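You operate a simulated robot arm through the tools that you are given. There is no shell and no other tool.

The job below is to be done with a simulated robot arm. You get a single attempt, and the scene is never put back.

## Task
Swing both straps clear and fit the spare circuit card in the free slot labelled for its kind.
Fine: it waits on the pull-out shelf; supply switch off before it goes in, on again after.
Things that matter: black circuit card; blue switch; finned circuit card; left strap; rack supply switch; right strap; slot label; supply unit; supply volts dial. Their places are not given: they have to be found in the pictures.

Only the result counts: the job must be done as asked and must still hold three seconds after the hand-in. Knocking over, shifting, dropping, spilling or breaking anything else fails it.

## Robot
A 7-joint arm with a two-finger parallel gripper, fixed in place. Base frame: the origin is at the foot of the arm, x ahead of it, y to its left, z up; the work surface is at about z = 745. Readings come in mm, rad, newtons and seconds.
With the tool pointing down near the work surface it reaches from about 100 to 520 mm from the base axis. Its first joint turns from -2.897 to 2.897 rad. Payload 1.57 kg.
The TCP is the grasp point between the finger pads, 30 mm short of the fingertips. In the tool frame z runs along the fingers and y along their closing line. The gripper opens to 80 mm. The fingers are 17 mm wide and 12 mm thick; the gripper's body (40 by 82 mm) begins 80 mm behind the TCP.
Orientation is told as [roll, pitch, yaw] about the base's x, y, z axes, in that order, counted from this pose: with the fingers straight down and closing along the base's y, the tool's x points along the base's -x, its y along +y and its z along -z.

## Interface
- The arm moves only by the tool send_rows. Its argument "motion" is a list that holds one entry, the list of rows, each a list of 7 numbers: the finger opening in mm, from 0 to 80, then the shift along the tool's x, y, z in mm, then the turn, a rotation vector about the tool's x, y, z in rad. In form: [[[fingers, tx, ty, tz, wx, wy, wz], ...]]. A call has 1 to 20 rows; each row shifts and turns the commanded pose from where the row before left it, along the tool's axes as they then stand. A row lasts 0.2 s, in which the tool goes at most 50 mm and 0.15 rad; a call with a longer step from one row to the next is refused whole, and so is a gripper value outside its range. Where a pose cannot be reached the arm comes as near as it can. A force on the tool above 90 N (or 10 N above the force at the start of the call, whichever is more), or a blocked arm, ends the call early, and 0.2 s more pass. Each finger travels about 72 mm/s and halts on what it meets, pressing with about 43 N; the grip force reading is that of the motor and also rises with nothing between the fingers. The clock runs only during rows and for 0.2 s after the last one: add rows that do not move to give the fingers time. It gives the time, the measured TCP pose, the force on the tool (base axes), the opening and the grip force at its end, in the units of the frame above (readings bear some noise), with the torque about the TCP (base axes, N m) and any sound that the robot's microphone picked up.
- Cameras (640 x 400 px; columns grow to the right, rows downward): "scene" is fixed at [50.3, -649.1, 1574.1]; the picture's right is [0.90, -0.45, 0.00], its down [-0.19, -0.39, -0.90] and it looks along [0.40, 0.81, -0.44] (base axes); focal length 368 px, centre (320, 200). "wrist" rides on the gripper at [72, -7, -122] in the tool frame; the picture's right is [0.09, 1.00, 0.00], its down [-0.84, 0.08, -0.54] and it looks along [-0.54, 0.05, 0.84] (tool axes); focal length 238 px, centre (320, 200).
- capture(camera): a new picture of that camera. No time passes.
- slide_trunk(by): slides the trunk up (or, below 0, down) by that many mm; the arm rides with it, the base frame stays. It gives what a move gives, with no picture.
- measure_at(camera, pixels): for up to 12 pixels [column, row] of the newest picture of that camera ("zoom" is the newest enlarged one), the place [x, y, z] in the base frame of the surface seen there, good to about 2 mm. No time passes.
- inspect(camera, box): a new picture of the part [left, top, right, bottom] of that camera's present view, enlarged. No time passes.
- finish_job(): hands the job in; it is judged then, once.

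Unless the task says otherwise, let go and move clear before handing in.

The tools are called after "Request:" as a command line: name --argument value ..., lists and objects as JSON in quotes. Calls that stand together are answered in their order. send_rows: Moves the arm, as the interface text tells. Its arguments: {"type":"object","properties":{"motion":{"type":"array"}},"required":["motion"]} The other tools are called the same way: slide_trunk (by) slides the trunk up or down; capture (camera) takes a picture; measure_at (camera, pixels) gives the place of the surface under pixels of a picture; inspect (camera, box) takes an enlarged picture of a part of a camera's view; finish_job () hands the job in.

At the start:

```text
time_s: 0.0
ee_pos: [405.7, 240.6, 1385.6]
orientation: [-0.001, 0.001, -0.001]
force: [0.6, -0.7, -0.3]
ft_torque: [0.0, 0.02, 0.0]
width: 80.0
grip_force: 0.0
trunk travel left (down, up): [-775.0, 215.0]
```

scene: 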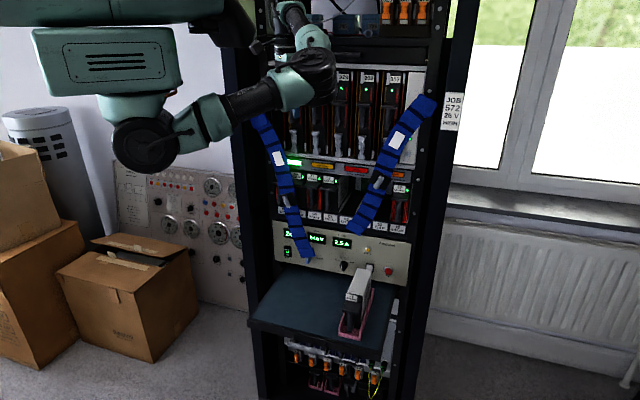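
wrist: 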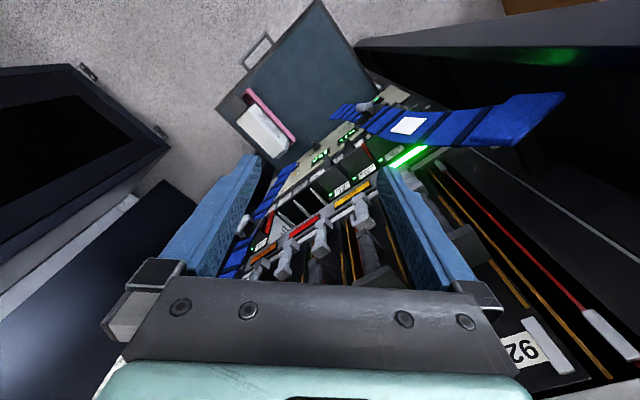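

The scene picture shows a rack with two blue straps (around 280,170 and 395,160), a supply unit with a dial display (320,240), and a shelf with a card in a pink holder (355,300). I'll take enlarged views to read the labels.

Request:
inspect --camera "scene" --box '[240, 50, 450, 180]'

Request:
inspect --camera "scene" --box '[240, 140, 440, 265]'

Request:
inspect --camera "scene" --box '[240, 220, 440, 345]'

```text
3.05 times, centred on (345, 115) of scene
```

zoom: 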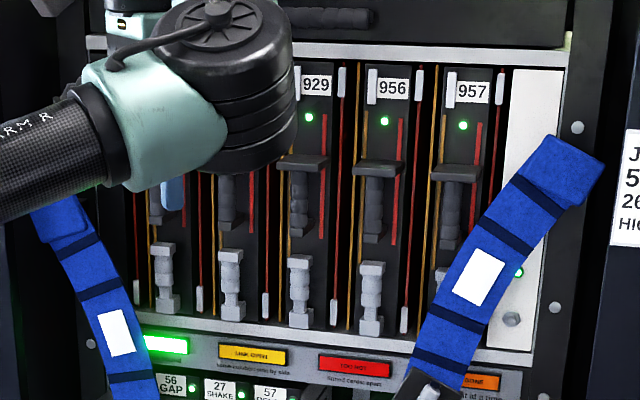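

```text
3.20 times, centred on (340, 202) of scene
```

zoom: 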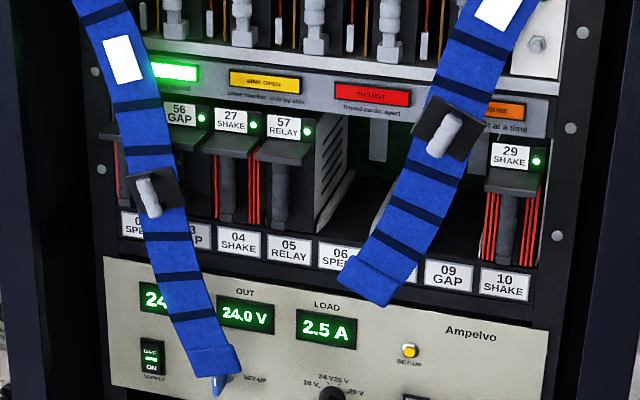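

```text
3.20 times, centred on (340, 282) of scene
```

zoom: 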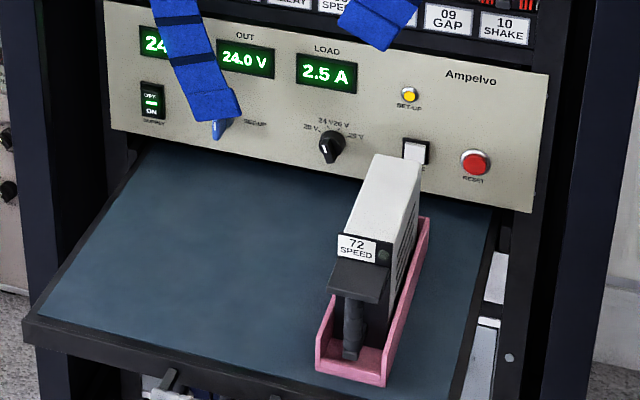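

The spare card reads "72 SPEED" and there is a job note at the right (452,110). I'll read the note and the small legends more closely.

Request:
inspect --camera "scene" --box '[435, 85, 475, 135]'

Request:
inspect --camera "scene" --box '[265, 140, 345, 190]'

Request:
inspect --camera "scene" --box '[335, 150, 415, 200]'

Request:
inspect --camera "scene" --box '[270, 200, 350, 250]'

Request:
inspect --camera "scene" --box '[335, 190, 415, 240]'

Request:
inspect --camera "scene" --box '[270, 228, 350, 278]'

Request:
inspect --camera "scene" --box '[325, 235, 405, 285]'

Request:
inspect --camera "scene" --box '[240, 0, 480, 150]'

Request:
inspect --camera "scene" --box '[240, 320, 440, 400]'

```text
8.00 times, centred on (455, 110) of scene
```

zoom: 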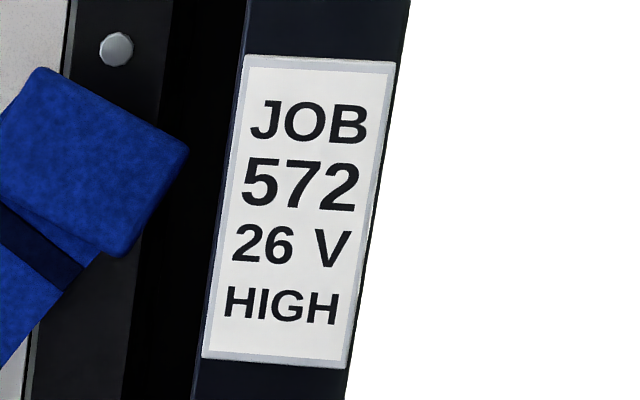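

```text
8.00 times, centred on (305, 165) of scene
```

zoom: 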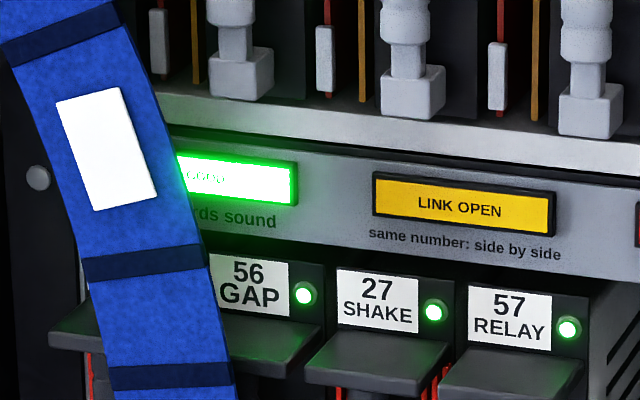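

```text
8.00 times, centred on (375, 175) of scene
```

zoom: 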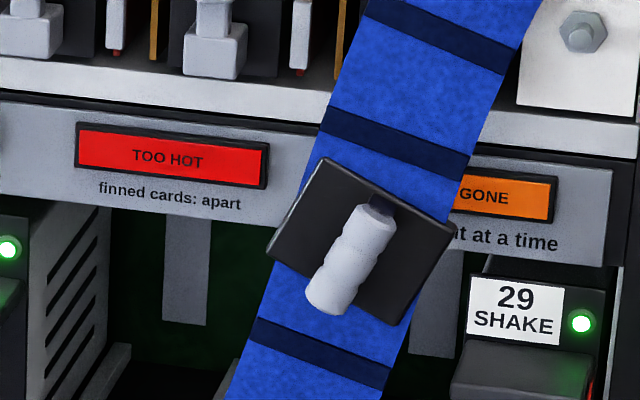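

```text
8.00 times, centred on (310, 225) of scene
```

zoom: 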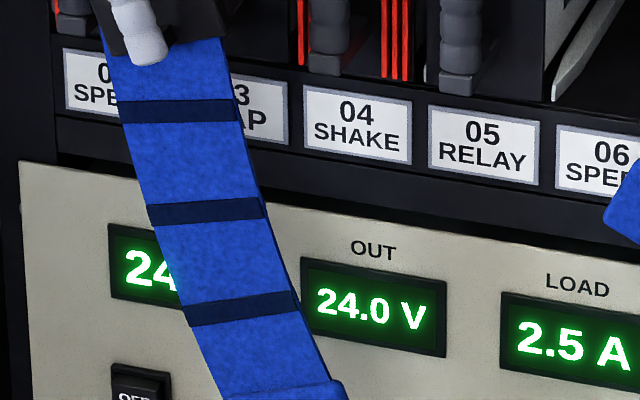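

```text
8.00 times, centred on (375, 215) of scene
```

zoom: 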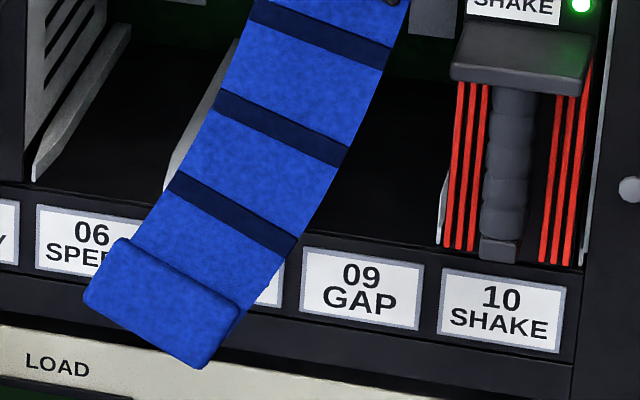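

```text
8.00 times, centred on (310, 253) of scene
```

zoom: 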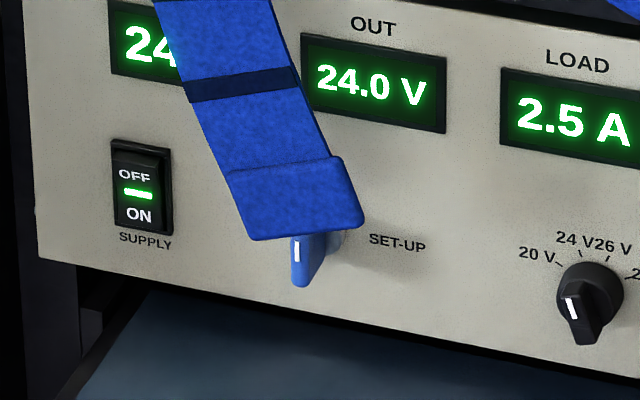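

```text
8.00 times, centred on (365, 260) of scene
```

zoom: 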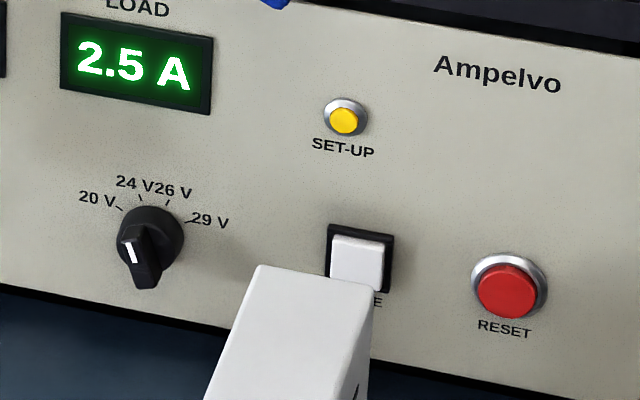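

```text
2.67 times, centred on (360, 75) of scene
```

zoom: 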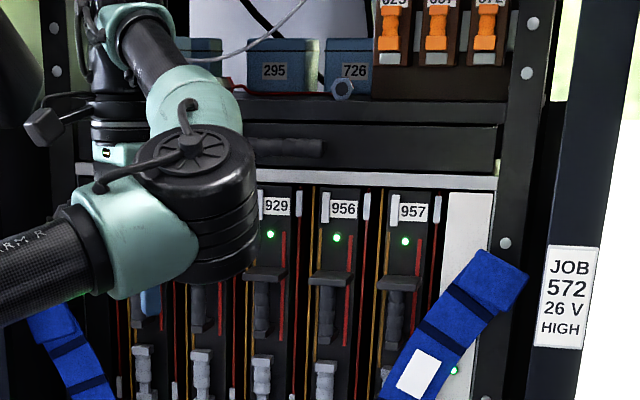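

```text
3.20 times, centred on (340, 360) of scene
```

zoom: 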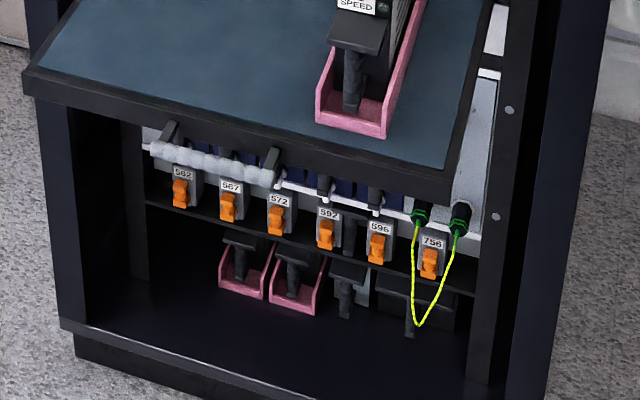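

The note reads "JOB 572 / 26 V / HIGH", and the spare card "72 SPEED" sits in a pink holder. I'll measure the main surfaces in the scene picture next.

Request:
capture --camera "scene"

Request:
measure_at --camera "scene" --pixels '[[352, 298], [362, 272], [350, 322], [345, 335], [366, 332], [371, 290], [290, 250], [308, 258], [343, 266], [388, 271], [371, 268], [368, 250]]'

Request:
measure_at --camera "scene" --pixels '[[263, 122], [279, 158], [287, 200], [308, 255], [425, 105], [397, 142], [378, 184], [355, 230], [300, 180], [325, 183], [397, 185], [340, 220]]'

Request:
measure_at --camera "scene" --pixels '[[260, 310], [300, 290], [320, 320], [380, 350], [283, 213], [315, 216], [346, 220], [380, 226], [398, 229], [355, 195], [385, 205], [372, 185]]'

```text
taken
```

scene: 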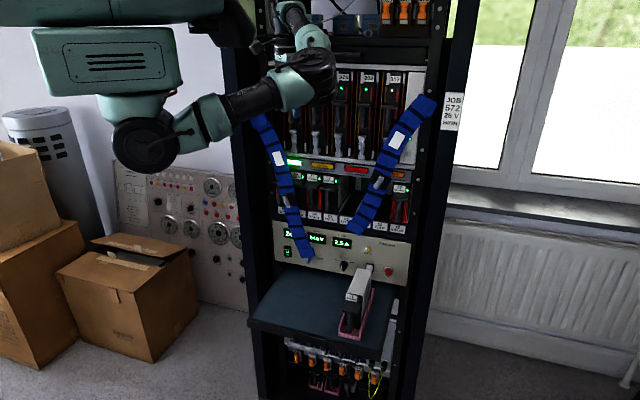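

```text
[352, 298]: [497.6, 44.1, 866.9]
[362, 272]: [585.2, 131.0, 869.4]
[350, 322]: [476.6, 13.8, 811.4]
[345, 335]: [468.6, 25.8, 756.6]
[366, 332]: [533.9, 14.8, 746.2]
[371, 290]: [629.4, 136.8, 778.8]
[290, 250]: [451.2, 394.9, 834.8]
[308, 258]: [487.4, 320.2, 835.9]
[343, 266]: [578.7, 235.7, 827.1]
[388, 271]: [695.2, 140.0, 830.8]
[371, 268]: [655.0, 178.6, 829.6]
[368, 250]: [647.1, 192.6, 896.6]
```

```text
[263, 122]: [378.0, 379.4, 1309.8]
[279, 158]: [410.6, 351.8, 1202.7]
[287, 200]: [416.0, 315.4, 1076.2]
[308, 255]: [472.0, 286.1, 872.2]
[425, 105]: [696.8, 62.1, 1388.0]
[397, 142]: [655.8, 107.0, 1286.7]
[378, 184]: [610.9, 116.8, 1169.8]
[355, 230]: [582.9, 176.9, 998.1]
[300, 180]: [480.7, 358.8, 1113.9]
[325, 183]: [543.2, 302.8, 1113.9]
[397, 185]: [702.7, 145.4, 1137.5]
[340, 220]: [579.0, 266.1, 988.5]
```

```text
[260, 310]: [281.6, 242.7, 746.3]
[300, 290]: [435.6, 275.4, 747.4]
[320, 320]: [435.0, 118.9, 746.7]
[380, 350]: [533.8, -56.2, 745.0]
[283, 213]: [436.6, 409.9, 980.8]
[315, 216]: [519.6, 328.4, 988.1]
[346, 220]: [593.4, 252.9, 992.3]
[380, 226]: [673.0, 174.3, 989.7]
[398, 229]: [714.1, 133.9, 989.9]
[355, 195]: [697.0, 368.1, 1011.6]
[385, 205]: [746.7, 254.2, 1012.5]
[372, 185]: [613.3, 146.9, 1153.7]
```

The rack face runs at 45° to the base axes, with its outward normal towards the arm, and both straps hang about 60 mm in front of it. I'll back the tool away and turn it about its own axis, so I can then point it at the rack with the camera on top.

Request:
send_rows --motion '[[[80, 25, -25, 0, 0, 0, 0], [80, 25, -25, 0, 0, 0, 0], [80, 25, -25, 0, 0, 0, 0], [80, 0, 0, 0, 0, 0, 0.147], [80, 0, 0, 0, 0, 0, 0.147], [80, 0, 0, 0, 0, 0, 0.147], [80, 0, 0, 0, 0, 0, 0.147], [80, 0, 0, 0, 0, 0, 0.147], [80, 0, 0, 0, 0, 0, 0.147], [80, 0, 0, 0, 0, 0, 0.147], [80, 0, 0, 0, 0, 0, 0.147]]]'

```text
time_s: 2.4
ee_pos: [330.7, 167.1, 1385.9]
orientation: [0.0, 0.0, -1.178]
force: [0.3, 0.4, -0.6]
ft_torque: [-0.03, -0.01, -0.01]
width: 80.3
grip_force: 0.1
trunk travel left (down, up): [-775.0, 215.0]
```

The tool followed cleanly to yaw -1.178 at [331, 167, 1386]. I'll continue the turn to -2.356.

Request:
send_rows --motion '[[[80, 0, 0, 0, 0, 0, 0.1475], [80, 0, 0, 0, 0, 0, 0.1475], [80, 0, 0, 0, 0, 0, 0.1475], [80, 0, 0, 0, 0, 0, 0.1475], [80, 0, 0, 0, 0, 0, 0.1475], [80, 0, 0, 0, 0, 0, 0.1475], [80, 0, 0, 0, 0, 0, 0.1475], [80, 0, 0, 0, 0, 0, 0.1457]]]'

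```text
time_s: 4.2
ee_pos: [324.4, 173.1, 1371.8]
orientation: [-0.114, -0.018, -2.339]
force: [0.6, -0.3, 0.7]
ft_torque: [-0.04, -0.01, 0.0]
width: 80.0
grip_force: 0.1
trunk travel left (down, up): [-775.0, 215.0]
```

The last part of the turn came out slightly off (roll -0.114), so a joint is probably near its limit. I'll pitch the tool up towards the rack now and see whether that frees it.

Request:
send_rows --motion '[[[80, 0, 0, 0, 0, 0.143, 0], [80, 0, 0, 0, 0, 0.143, 0], [80, 0, 0, 0, 0, 0.143, 0], [80, 0, 0, 0, 0, 0.143, 0], [80, 0, 0, 0, 0, 0.143, 0], [80, 0, 0, 0, 0, 0.143, 0]]]'

Request:
capture --camera "wrist"

Request:
capture --camera "scene"

```text
time_s: 4.8
ee_pos: [308.8, 209.3, 1373.8]
orientation: [-0.097, 0.193, -2.242]
force: [0.4, 1.4, -0.2]
ft_torque: [0.02, 0.02, -0.02]
width: 80.0
grip_force: 0.1
trunk travel left (down, up): [-775.0, 215.0]
stopped in row 2: the arm was blocked; the commanded pose is now the measured one
```

```text
taken
```

wrist: 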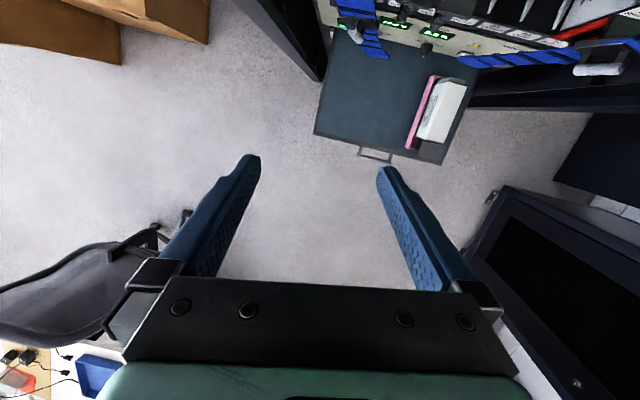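

```text
taken
```

scene: 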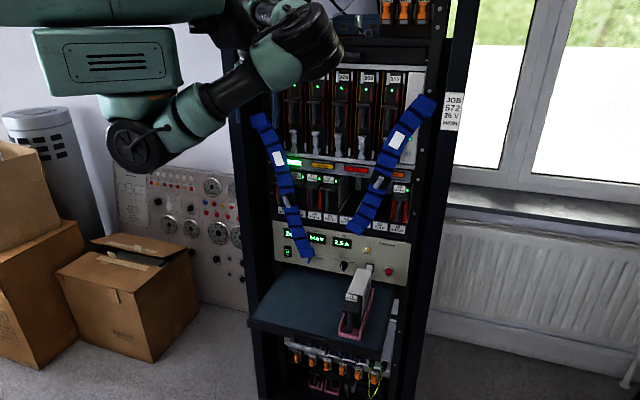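

The arm stopped at a joint limit: the wrist roll can't reach the camera-on-top pose. I'll unwind the roll and use the natural forward pose instead, with the camera underneath.

Request:
send_rows --motion '[[[80, 0, 0, 0, 0, 0, -0.1475], [80, 0, 0, 0, 0, 0, -0.1475], [80, 0, 0, 0, 0, 0, -0.1475], [80, 0, 0, 0, 0, 0, -0.1475], [80, 0, 0, 0, 0, 0, -0.1475], [80, 0, 0, 0, 0, 0, -0.1475], [80, 0, 0, 0, 0, 0, -0.1475], [80, 0, 0, 0, 0, 0, -0.1475], [80, 0, 0, 0, 0, 0, -0.1475], [80, 0, 0, 0, 0, 0, -0.1475], [80, 0, 0, 0, 0, 0, -0.1475], [80, 0, 0, 0, 0, 0, -0.1475], [80, 0, 0, 0, 0, 0, -0.1475], [80, 0, 0, 0, 0, 0, -0.1475], [80, 0, 0, 0, 0, 0, -0.1475], [80, 0, 0, 0, 0, 0, -0.1475], [80, 0, 0, 0, 0, 0, -0.1475], [80, 0, 0, 0, 0, 0, -0.1475], [80, 0, 0, 0, 0, 0, -0.1475], [80, 0, 0, 0, 0, 0, -0.1475]]]'

```text
time_s: 8.9
ee_pos: [306.2, 210.6, 1373.6]
orientation: [0.128, -0.171, 0.712]
force: [0.7, 0.6, 0.2]
ft_torque: [0.01, -0.04, 0.02]
width: 80.3
grip_force: 0.1
trunk travel left (down, up): [-775.0, 215.0]
```

Measured orientation is now [0.128, -0.171, 0.712] at [306, 211, 1374]. From this I computed the remaining rotation to point the fingers into the rack, about 1.40 rad and mostly about tool -y.

Request:
send_rows --motion '[[[80, 0, 0, 0, 0.00454, -0.13927, -0.01408], [80, 0, 0, 0, 0.00454, -0.13927, -0.01408], [80, 0, 0, 0, 0.00454, -0.13927, -0.01408], [80, 0, 0, 0, 0.00454, -0.13927, -0.01408], [80, 0, 0, 0, 0.00454, -0.13927, -0.01408], [80, 0, 0, 0, 0.00454, -0.13927, -0.01408], [80, 0, 0, 0, 0.00454, -0.13927, -0.01408], [80, 0, 0, 0, 0.00454, -0.13927, -0.01408], [80, 0, 0, 0, 0.00454, -0.13927, -0.01408], [80, 0, 0, 0, 0.00454, -0.13927, -0.01408]]]'

Request:
capture --camera "wrist"

Request:
capture --camera "scene"

```text
time_s: 11.2
ee_pos: [413.9, 272.2, 1445.6]
orientation: [-2.954, -1.57, -2.542]
force: [1.4, 0.5, 0.4]
ft_torque: [0.02, 0.0, -0.01]
width: 80.3
grip_force: 0.0
out of reach, approached as far as the arm can: row 4, 5, 6, 7, 8, 9, 10
trunk travel left (down, up): [-775.0, 215.0]
```

```text
taken
```

wrist: 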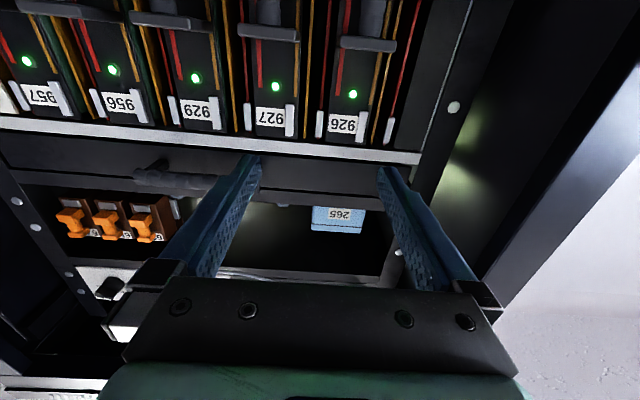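

```text
taken
```

scene: 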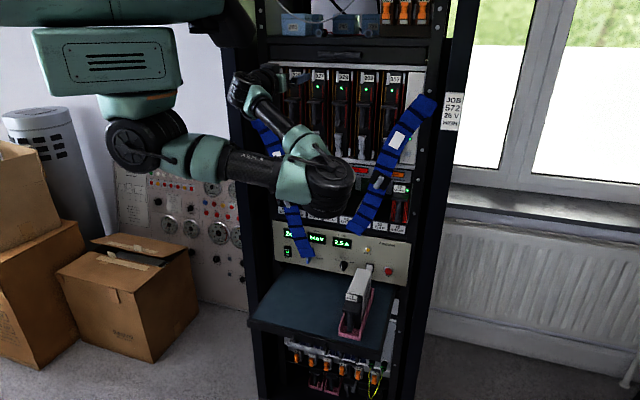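

The tool now points into the rack at [414, 272, 1446], but the elbow has swung low in front of the rack (scene pixel 330,190). I'll measure the arm to see how much room there is around the straps.

Request:
measure_at --camera "scene" --pixels '[[330, 190], [345, 195], [310, 160], [300, 140], [265, 110], [240, 90], [245, 165], [150, 150], [165, 155], [120, 60], [140, 110], [275, 70]]'

Request:
measure_at --camera "wrist" --pixels '[[343, 125], [270, 118], [197, 110], [120, 103], [44, 97], [340, 218], [455, 107], [400, 252], [100, 230], [170, 175]]'

```text
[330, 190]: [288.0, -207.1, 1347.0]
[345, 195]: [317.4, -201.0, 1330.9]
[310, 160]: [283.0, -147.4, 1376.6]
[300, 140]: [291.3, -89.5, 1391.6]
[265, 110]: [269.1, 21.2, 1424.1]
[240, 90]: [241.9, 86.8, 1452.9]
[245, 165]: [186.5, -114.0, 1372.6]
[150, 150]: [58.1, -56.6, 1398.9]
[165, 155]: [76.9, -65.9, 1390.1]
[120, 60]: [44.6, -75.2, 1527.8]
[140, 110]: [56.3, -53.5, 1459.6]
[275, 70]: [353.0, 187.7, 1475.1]
```

```text
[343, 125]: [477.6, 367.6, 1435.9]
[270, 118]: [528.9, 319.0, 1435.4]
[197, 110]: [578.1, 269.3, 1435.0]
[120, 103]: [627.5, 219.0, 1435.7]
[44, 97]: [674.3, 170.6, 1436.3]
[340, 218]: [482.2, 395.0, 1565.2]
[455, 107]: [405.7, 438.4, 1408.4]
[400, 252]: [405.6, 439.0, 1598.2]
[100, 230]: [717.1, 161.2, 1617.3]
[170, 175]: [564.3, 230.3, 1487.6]
```

The elbow sits far out to the right at about [290, -200, 1350], well clear of the rack. I'll shift the tool to the right along the rack and check where the commanded pose really is.

Request:
send_rows --motion '[[[80, 0, -40, 0, 0, 0, 0], [80, 0, -40, 0, 0, 0, 0], [80, 0, -40, 0, 0, 0, 0], [80, 0, 0, 0, 0, 0, 0]]]'

```text
time_s: 12.2
ee_pos: [496.8, 186.7, 1445.7]
orientation: [-0.99, -1.57, 1.772]
force: [0.2, 0.0, 0.0]
ft_torque: [0.0, 0.0, -0.01]
width: 80.0
grip_force: 0.0
trunk travel left (down, up): [-775.0, 215.0]
```

The commanded pose resets to the measured one, so moves from here are predictable. An earlier wrist view showed a black object near the robot on the right, so before lowering the trunk I'll back off and tilt the tool down to check it.

Request:
send_rows --motion '[[[80, 0, 0, -30, 0, 0, 0], [80, 0, 0, -30, 0, 0, 0], [80, 0, 0, 0, 0, 0.145, 0], [80, 0, 0, 0, 0, 0.145, 0], [80, 0, 0, 0, 0, 0.145, 0], [80, 0, 0, 0, 0, 0.145, 0], [80, 0, 0, 0, 0, 0.145, 0], [80, 0, 0, 0, 0, 0.145, 0], [80, 0, 0, 0, 0, 0.145, 0], [80, 0, 0, 0, 0, 0.145, 0], [80, 0, 0, 0, 0, 0, 0]]]'

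Request:
capture --camera "wrist"

Request:
capture --camera "scene"

```text
time_s: 14.4
ee_pos: [479.6, 63.6, 1435.7]
orientation: [0.079, -0.423, 0.557]
force: [0.3, 0.0, 0.1]
ft_torque: [0.0, -0.02, 0.05]
width: 80.1
grip_force: 0.0
trunk travel left (down, up): [-775.0, 215.0]
stopped in row 11: the arm was blocked; the commanded pose is now the measured one
```

```text
taken
```

wrist: 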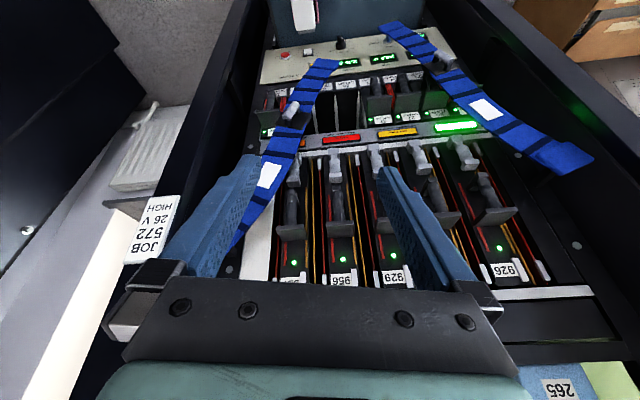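

```text
taken
```

scene: 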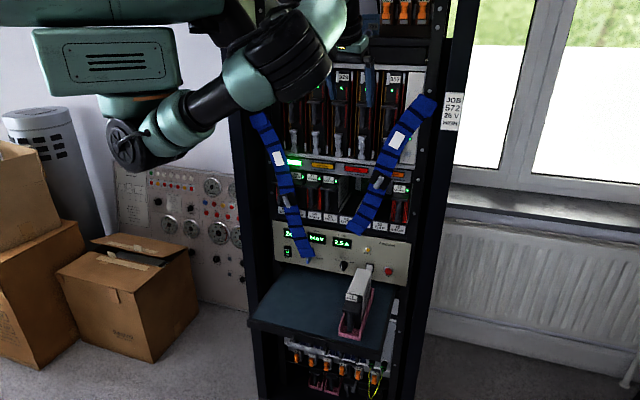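

The arm drifted to [480, 64, 1436] and was blocked again, but this wrist view shows the rack from above, including the slots behind the straps. I'll zoom in on the slot rows (pixels 240-480, 20-150).

Request:
inspect --camera "wrist" --box '[250, 60, 370, 140]'

Request:
inspect --camera "wrist" --box '[350, 50, 480, 140]'

Request:
inspect --camera "wrist" --box '[260, 0, 480, 140]'

Request:
measure_at --camera "wrist" --pixels '[[50, 60], [27, 230], [100, 20], [60, 150], [100, 300], [150, 100], [150, 160], [200, 100], [230, 30], [150, 225], [520, 60], [620, 160]]'

```text
5.00 times, centred on (310, 100) of wrist
```

zoom: 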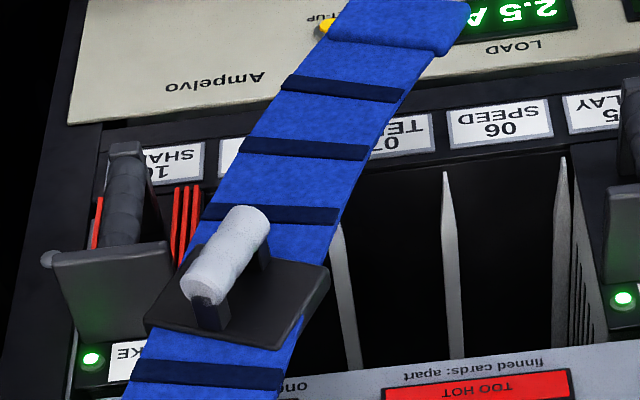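

```text
4.44 times, centred on (415, 95) of wrist
```

zoom: 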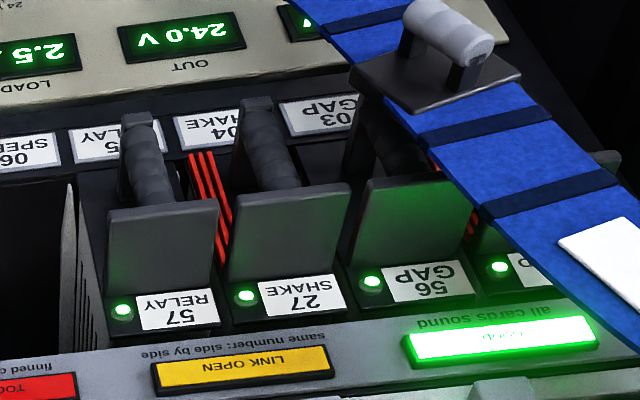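

```text
2.86 times, centred on (370, 70) of wrist
```

zoom: 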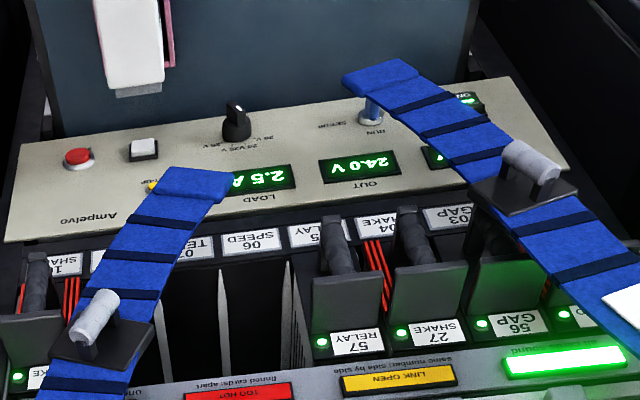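

```text
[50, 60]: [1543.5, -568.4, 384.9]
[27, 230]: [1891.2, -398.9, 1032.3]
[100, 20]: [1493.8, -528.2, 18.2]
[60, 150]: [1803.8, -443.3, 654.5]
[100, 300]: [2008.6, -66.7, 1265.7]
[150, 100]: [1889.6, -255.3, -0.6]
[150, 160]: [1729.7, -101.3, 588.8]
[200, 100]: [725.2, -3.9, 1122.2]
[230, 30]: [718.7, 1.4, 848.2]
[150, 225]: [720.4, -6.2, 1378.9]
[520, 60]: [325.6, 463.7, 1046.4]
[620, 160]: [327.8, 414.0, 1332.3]
```

The labels now read 03 GAP, 04 SHAKE, 05 RELAY, 06 SPEED (free) and 07 TE…, with 09 GAP and 10 SHAKE further right; the dark shapes at left are over a metre away. I'll lower the hand straight down to about z 1165, where the arm should have more freedom, before levelling it.

Request:
send_rows --motion '[[[80, 18.5, -3.2, 40.9, 0, 0, 0], [80, 18.5, -3.2, 40.9, 0, 0, 0], [80, 18.5, -3.2, 40.9, 0, 0, 0], [80, 18.5, -3.2, 40.9, 0, 0, 0], [80, 18.5, -3.2, 40.9, 0, 0, 0], [80, 18.5, -3.2, 40.9, 0, 0, 0], [80, 0, 0, 0, 0, 0, 0]]]'

Request:
capture --camera "scene"

```text
time_s: 16.0
ee_pos: [479.2, 61.8, 1167.4]
orientation: [0.074, -0.422, 0.562]
force: [0.3, 0.5, 0.2]
ft_torque: [-0.03, 0.0, 0.02]
width: 79.9
grip_force: 0.1
trunk travel left (down, up): [-775.0, 215.0]
```

```text
taken
```

scene: 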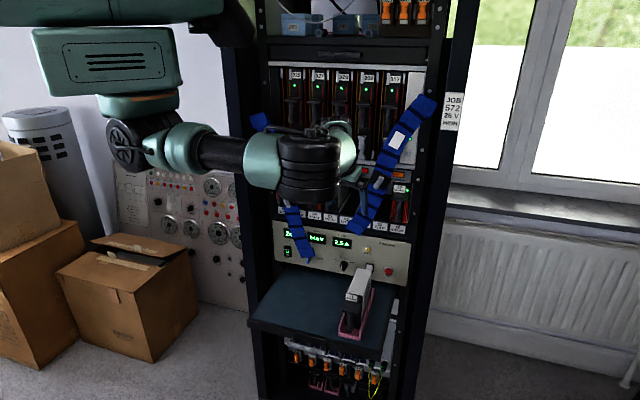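

The hand is at [479, 62, 1167] with nothing touching. I'll now level the tool to point straight into the rack.

Request:
send_rows --motion '[[[80, 0, 0, 0, -0.01658, -0.1421, -0.0213], [80, 0, 0, 0, -0.01658, -0.1421, -0.0213], [80, 0, 0, 0, -0.01658, -0.1421, -0.0213], [80, 0, 0, 0, -0.01658, -0.1421, -0.0213], [80, 0, 0, 0, -0.01658, -0.1421, -0.0213], [80, 0, 0, 0, -0.01658, -0.1421, -0.0213], [80, 0, 0, 0, -0.01658, -0.1421, -0.0213], [80, 0, 0, 0, -0.01658, -0.1421, -0.0213], [80, 0, 0, 0, 0, 0, 0]]]'

Request:
capture --camera "wrist"

Request:
capture --camera "scene"

```text
time_s: 18.0
ee_pos: [479.2, 63.0, 1166.5]
orientation: [-2.002, -1.566, 2.786]
force: [-0.1, -0.3, -0.3]
ft_torque: [-0.04, -0.02, -0.01]
width: 79.7
grip_force: 0.0
trunk travel left (down, up): [-775.0, 215.0]
```

```text
taken
```

wrist: 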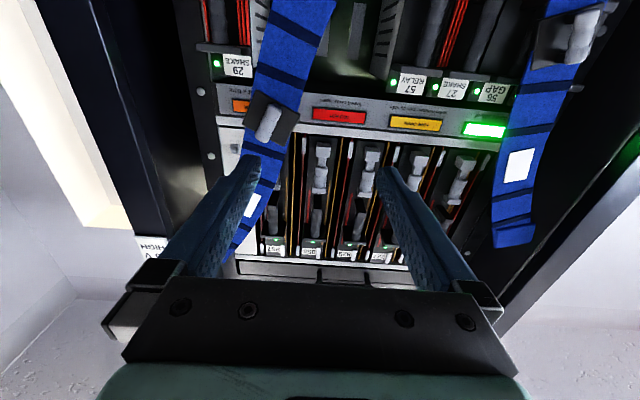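

```text
taken
```

scene: 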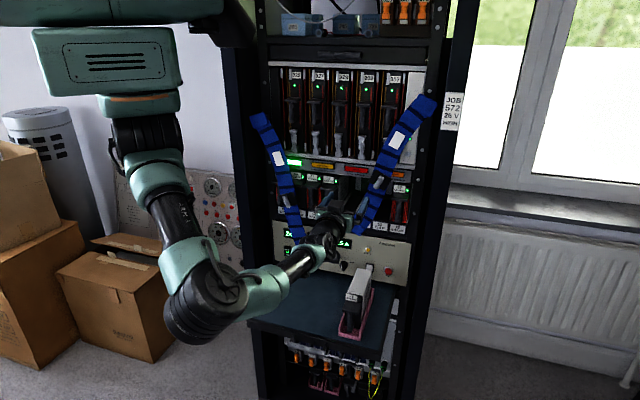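

The pose is now accurate with the elbow low and clear, and both straps show in the wrist view with grey bar handles (268,120) and (580,35). I'll measure the strap handles, tops and bottoms closely.

Request:
inspect --camera "wrist" --box '[200, 0, 340, 260]'

Request:
measure_at --camera "wrist" --pixels '[[275, 112], [268, 122], [262, 134], [252, 105], [296, 115], [245, 140], [280, 150], [250, 205], [235, 248], [300, 20], [285, 60], [320, 60]]'

Request:
measure_at --camera "wrist" --pixels '[[590, 22], [582, 38], [577, 55], [548, 25], [540, 60], [570, 66], [518, 165], [510, 240], [500, 200], [530, 200], [555, 5], [600, 40]]'

Request:
measure_at --camera "scene" --pixels '[[200, 310], [220, 290], [240, 300], [170, 230], [160, 150], [290, 265], [330, 235], [340, 215]]'

```text
1.54 times, centred on (270, 130) of wrist
```

zoom: 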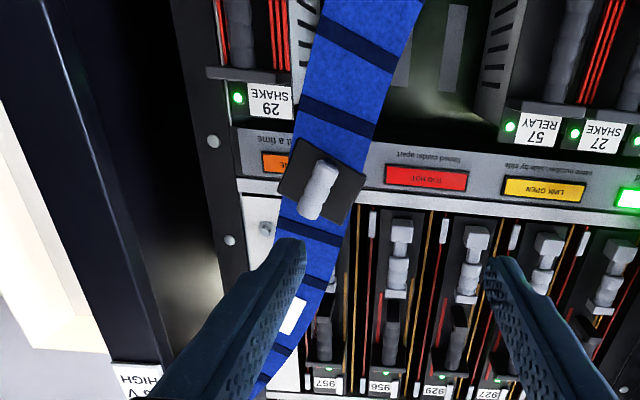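

```text
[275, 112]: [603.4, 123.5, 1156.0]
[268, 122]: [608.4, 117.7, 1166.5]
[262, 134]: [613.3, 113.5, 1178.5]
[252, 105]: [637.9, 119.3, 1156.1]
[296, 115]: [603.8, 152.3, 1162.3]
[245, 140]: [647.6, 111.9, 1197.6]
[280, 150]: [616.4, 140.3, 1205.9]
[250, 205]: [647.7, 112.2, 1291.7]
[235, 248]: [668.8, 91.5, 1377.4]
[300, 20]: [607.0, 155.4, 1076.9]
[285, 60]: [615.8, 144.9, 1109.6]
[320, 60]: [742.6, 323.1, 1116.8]
```

```text
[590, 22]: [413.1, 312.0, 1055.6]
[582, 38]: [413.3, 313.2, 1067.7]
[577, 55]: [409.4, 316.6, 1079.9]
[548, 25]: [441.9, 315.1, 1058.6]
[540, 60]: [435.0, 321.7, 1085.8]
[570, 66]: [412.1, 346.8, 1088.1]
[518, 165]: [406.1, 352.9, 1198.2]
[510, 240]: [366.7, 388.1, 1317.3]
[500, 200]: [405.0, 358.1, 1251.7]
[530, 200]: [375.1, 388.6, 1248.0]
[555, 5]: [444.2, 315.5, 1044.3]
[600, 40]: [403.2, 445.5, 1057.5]
```

```text
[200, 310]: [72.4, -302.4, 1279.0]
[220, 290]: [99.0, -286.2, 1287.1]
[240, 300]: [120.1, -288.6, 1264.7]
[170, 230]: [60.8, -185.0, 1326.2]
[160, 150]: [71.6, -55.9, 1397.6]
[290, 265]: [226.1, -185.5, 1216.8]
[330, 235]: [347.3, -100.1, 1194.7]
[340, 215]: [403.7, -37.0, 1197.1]
```

The right handle bar spans about z 1150–1185 at s≈346 along the rack face (front at depth 514, plate behind at 535). Before touching it I'll test whether the arm reaches the swing's end point at a safe depth.

Request:
send_rows --motion '[[[56, 0, -40, 10, 0, 0, 0], [56, 0, -40, 10, 0, 0, 0], [56, 0, -40, 10, 0, 0, 0], [56, 0, -40, 10, 0, 0, 0], [56, 0, 0, 20, 0, 0, 0], [56, 0, 0, 20, 0, 0, 0], [56, 0, 0, 0, 0, 0, 0]]]'

Request:
capture --camera "wrist"

```text
time_s: 19.6
ee_pos: [648.6, 5.4, 1169.8]
orientation: [-1.511, -1.57, 2.296]
force: [0.2, 0.8, 0.6]
ft_torque: [0.03, -0.01, 0.01]
width: 56.0
grip_force: 0.0
trunk travel left (down, up): [-775.0, 215.0]
```

```text
taken
```

wrist: 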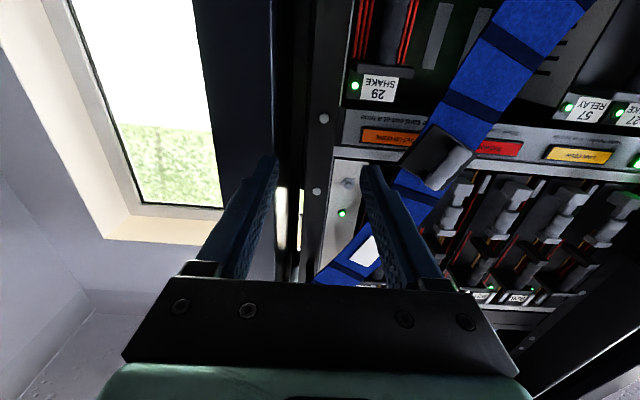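

That point is reachable: measured depth 462, s 455. I'll go back to straddle the right handle bar with the fingers open 56 mm and move in until the tips sit either side of it.

Request:
send_rows --motion '[[[56, 0, 36.3, 0, 0, 0, 0], [56, 0, 36.3, 0, 0, 0, 0], [56, 0, 36.2, 0, 0, 0, 0], [56, 3, 0, 0, 0, 0, 0], [56, 0, 0, 18, 0, 0, 0], [56, 0, 0, 16, 0, 0, 0], [56, 0, 0, 0, 0, 0, 0]]]'

Request:
capture --camera "wrist"

Request:
inspect --camera "scene" --box '[320, 130, 440, 205]'

```text
time_s: 21.2
ee_pos: [597.1, 107.0, 1165.5]
orientation: [-1.27, -1.569, 2.055]
force: [-0.5, 0.0, 0.2]
ft_torque: [0.01, -0.02, 0.02]
width: 56.3
grip_force: 0.1
trunk travel left (down, up): [-775.0, 215.0]
```

```text
taken
```

wrist: 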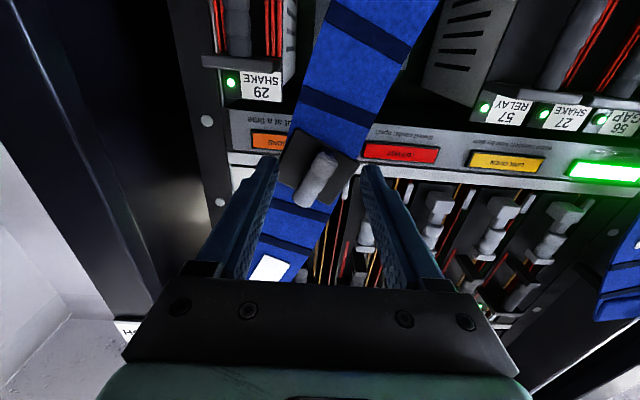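

```text
5.33 times, centred on (380, 168) of scene
```

zoom: 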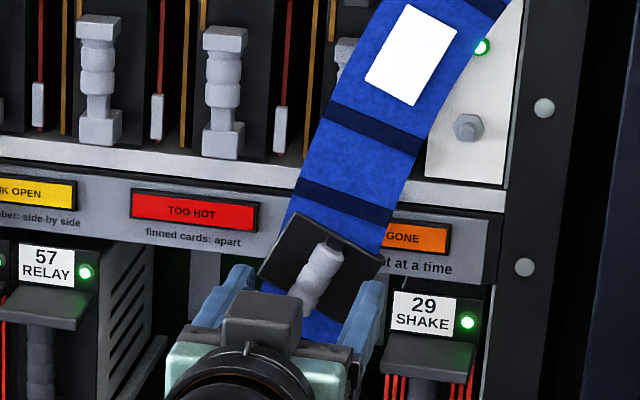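

The scene zoom shows the blue fingers straddling the grey bar and the force reads zero. I'll narrow the fingers a little and sweep right along an arc about the strap's upper end (around s 449, z 1390), checking the force.

Request:
send_rows --motion '[[[40, 0, 0, 0, 0, 0, 0], [40, 0, 0, 0, 0, 0, 0], [40, 4, -9.4, 0, 0, 0, 0], [40, 3.8, -9.4, 0, 0, 0, 0], [40, 3.3, -10.2, 0, 0, 0, 0], [40, 3.2, -10.3, 0, 0, 0, 0], [40, 2.4, -10.5, 0, 0, 0, 0], [40, 2.3, -10.5, 0, 0, 0, 0], [40, 0, 0, 0, 0, 0, 0]]]'

Request:
capture --camera "wrist"

Request:
capture --camera "scene"

```text
time_s: 23.2
ee_pos: [640.0, 64.0, 1145.2]
orientation: [-1.17, -1.569, 1.955]
force: [0.1, 0.6, -0.1]
ft_torque: [-0.02, 0.02, -0.01]
width: 40.4
grip_force: 0.0
trunk travel left (down, up): [-775.0, 215.0]
```

```text
taken
```

wrist: 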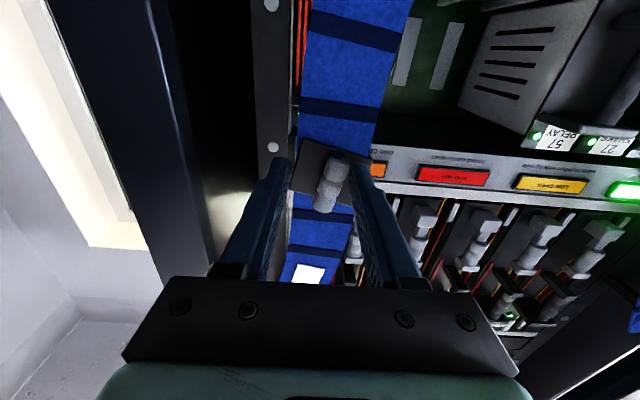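

```text
taken
```

scene: 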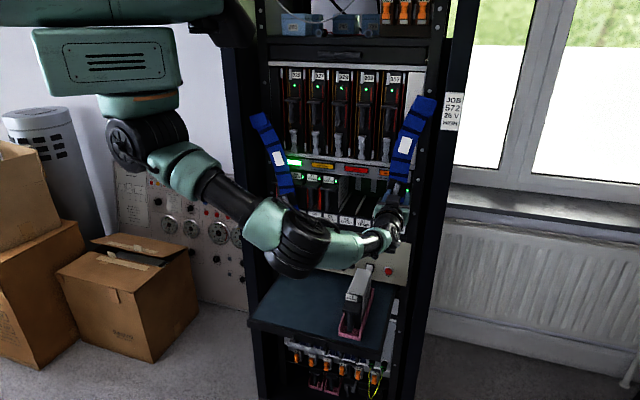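

The right strap follows the finger easily with almost no force (tool now s≈407). I'll keep sweeping past vertical to put it over the right post.

Request:
send_rows --motion '[[[40, 1, -10.6, 0, 0, 0, 0], [40, 0.7, -10.6, 0, 0, 0, 0], [40, 0, -10.7, 0, 0, 0, 0], [40, 0, -10.7, 0, 0, 0, 0], [40, -0.4, -10.7, 0, 0, 0, 0], [40, -0.5, -10.7, 0, 0, 0, 0], [40, -1.2, -10.7, 0, 0, 0, 0], [40, -1.6, -10.7, 0, 0, 0, 0], [40, 0, 0, 0, 0, 0, 0]]]'

Request:
capture --camera "wrist"

Request:
capture --camera "scene"

```text
time_s: 25.2
ee_pos: [685.2, 19.7, 1144.0]
orientation: [-0.727, -1.564, 1.548]
force: [-57.9, 21.9, -15.9]
ft_torque: [-0.05, 0.37, 0.45]
width: 17.2
grip_force: 0.1
trunk travel left (down, up): [-775.0, 215.0]
```

```text
taken
```

wrist: 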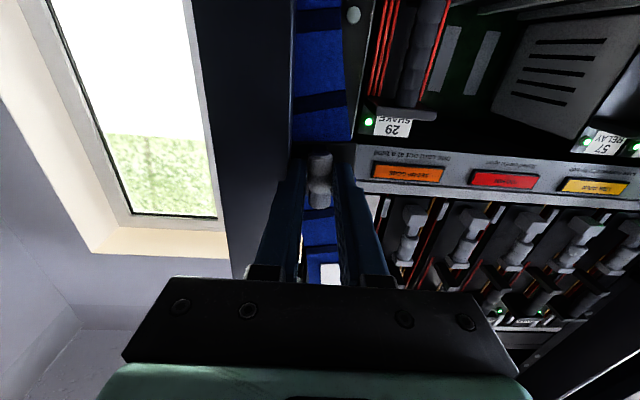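

```text
taken
```

scene: 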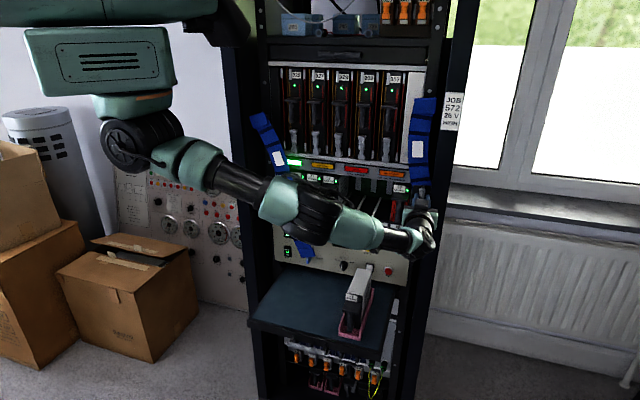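

The bar is now vertical at s≈470 and I feel about 56 N sideways, because the finger is against the cabinet side, so the strap has gone as far as it can. I'll ease left to relieve the force and back straight out.

Request:
send_rows --motion '[[[17, 0, 6, 0, 0, 0, 0], [17, 0, 5, 0, 0, 0, 0], [30, 0, 0, 0, 0, 0, 0], [30, 0, 0, -10, 0, 0, 0], [30, 0, 0, -25, 0, 0, 0], [30, 0, 0, -40, 0, 0, 0], [40, 0, 0, 0, 0, 0, 0]]]'

Request:
capture --camera "wrist"

Request:
capture --camera "scene"

```text
time_s: 26.8
ee_pos: [639.7, -42.6, 1149.0]
orientation: [-1.371, -1.569, 2.153]
force: [0.0, 0.1, 0.1]
ft_torque: [0.01, 0.01, -0.05]
width: 40.1
grip_force: 0.0
trunk travel left (down, up): [-775.0, 215.0]
```

```text
taken
```

wrist: 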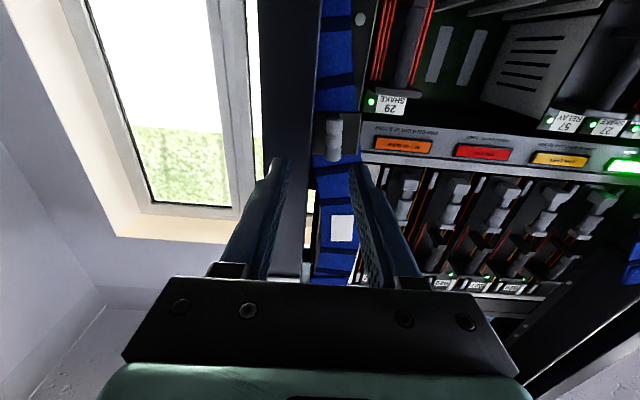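

```text
taken
```

scene: 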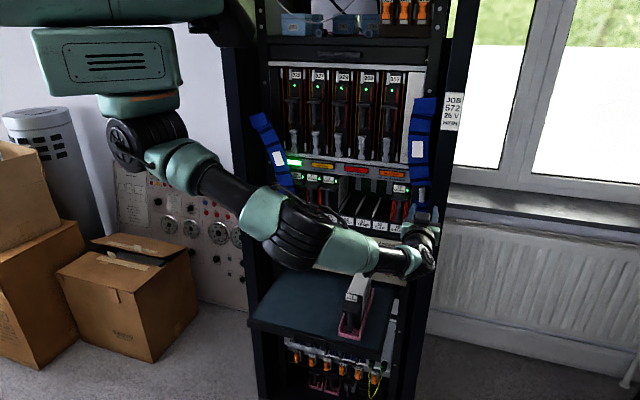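

The right strap stays vertical over the post and the force is zero. I'll move left across the front of the rack at a safe distance and look at the now-uncovered slots on the way.

Request:
send_rows --motion '[[[56, 0, 35, 0, 0, 0, 0], [56, 0, 35, 0, 0, 0, 0], [56, 0, 35, 0, 0, 0, 0], [56, 5, 35, 0, 0, 0, 0], [56, 10, 35, 0, 0, 0, 0], [56, 10, 35, 0, 0, 0, 0], [56, 10, 35, 2, 0, 0, 0], [56, 10, 35, 4, 0, 0, 0], [56, 0, 0, 0, 0, 0, 0]]]'

Request:
capture --camera "scene"

Request:
capture --camera "wrist"

```text
time_s: 28.8
ee_pos: [445.5, 164.8, 1103.7]
orientation: [-1.215, -1.569, 2.0]
force: [0.5, 0.2, 0.7]
ft_torque: [0.01, 0.01, 0.02]
width: 56.0
grip_force: 0.0
trunk travel left (down, up): [-775.0, 215.0]
```

```text
taken
```

scene: 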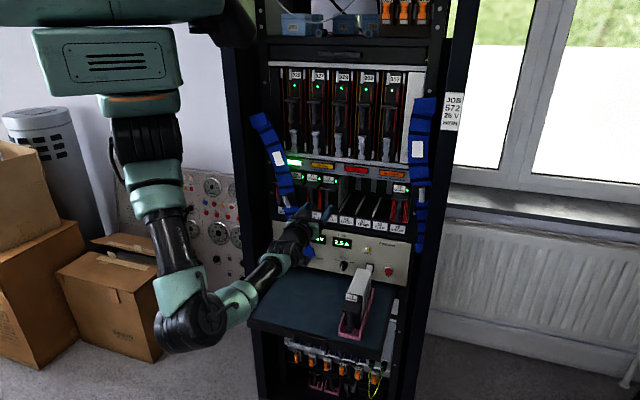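

```text
taken
```

wrist: 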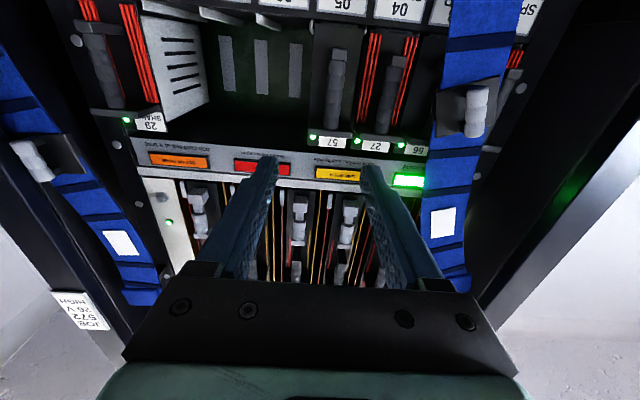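

Request:
inspect --camera "scene" --box '[320, 165, 420, 240]'

Request:
inspect --camera "wrist" --box '[60, 0, 340, 200]'

Request:
inspect --camera "wrist" --box '[300, 0, 540, 160]'

Request:
inspect --camera "scene" --box '[265, 175, 345, 235]'

```text
5.33 times, centred on (370, 202) of scene
```

zoom: 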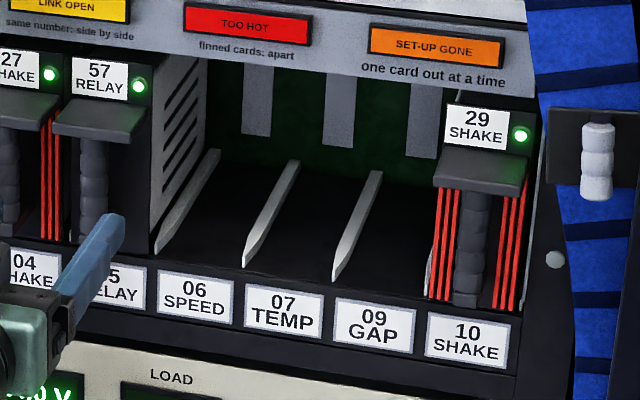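

```text
2.00 times, centred on (200, 100) of wrist
```

zoom: 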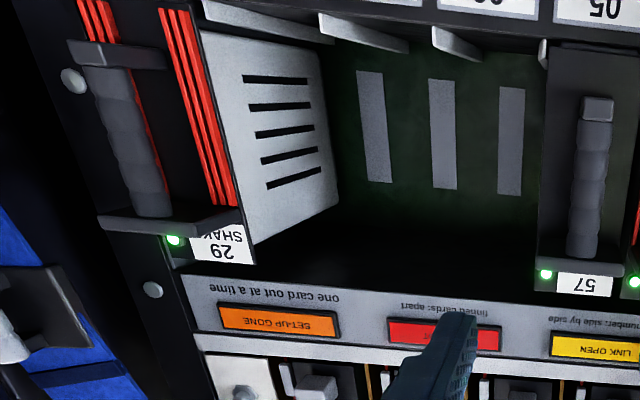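

```text
2.50 times, centred on (420, 80) of wrist
```

zoom: 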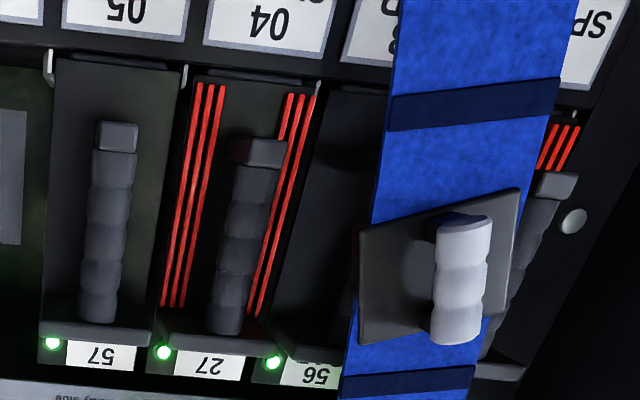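

```text
6.67 times, centred on (305, 205) of scene
```

zoom: 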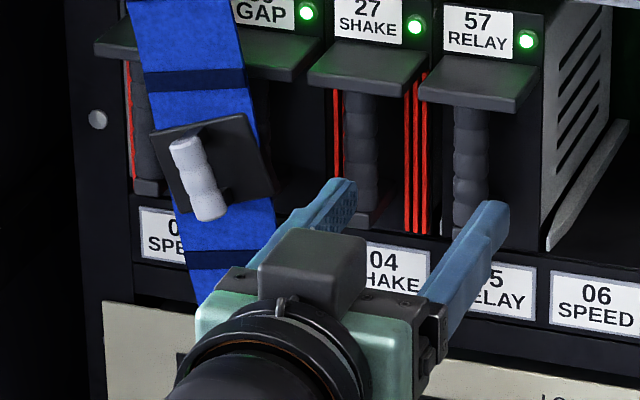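

The uncovered labels read 06 SPEED, 07 TEMP, 09 GAP (all free) and 10 SHAKE, so slot 06 SPEED is the one for the "72 SPEED" card. For the left strap I'll push the bar from its right side with the fingers closed, since straddling it would run a finger into the cabinet side again.

Request:
send_rows --motion '[[[0, 9, 25, 0, 0, 0, 0], [0, 9, 25, 0, 0, 0, 0], [0, 9, 25, 0, 0, 0, 0], [0, 9, 25, 0, 0, 0, 0], [0, 0, 0, 15, 0, 0, 0], [0, 0, 0, 15, 0, 0, 0], [0, 0, 0, 0, 0, 0, 0]]]'

Request:
capture --camera "wrist"

Request:
capture --camera "scene"

```text
time_s: 30.4
ee_pos: [444.7, 204.9, 1088.8]
orientation: [1.098, -1.567, -0.308]
force: [-0.6, 0.2, 0.6]
ft_torque: [-0.02, -0.01, -0.01]
width: 0.3
grip_force: 21.4
out of reach, approached as far as the arm can: row 2, 3, 4
trunk travel left (down, up): [-775.0, 215.0]
```

```text
taken
```

wrist: 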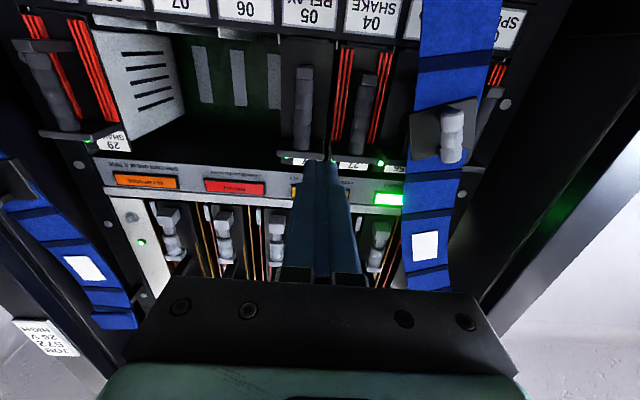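

```text
taken
```

scene: 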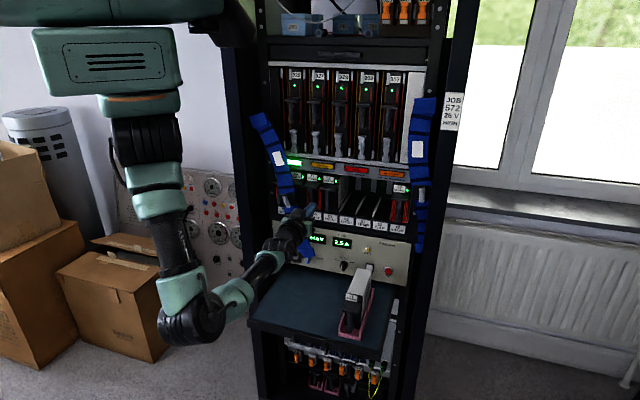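

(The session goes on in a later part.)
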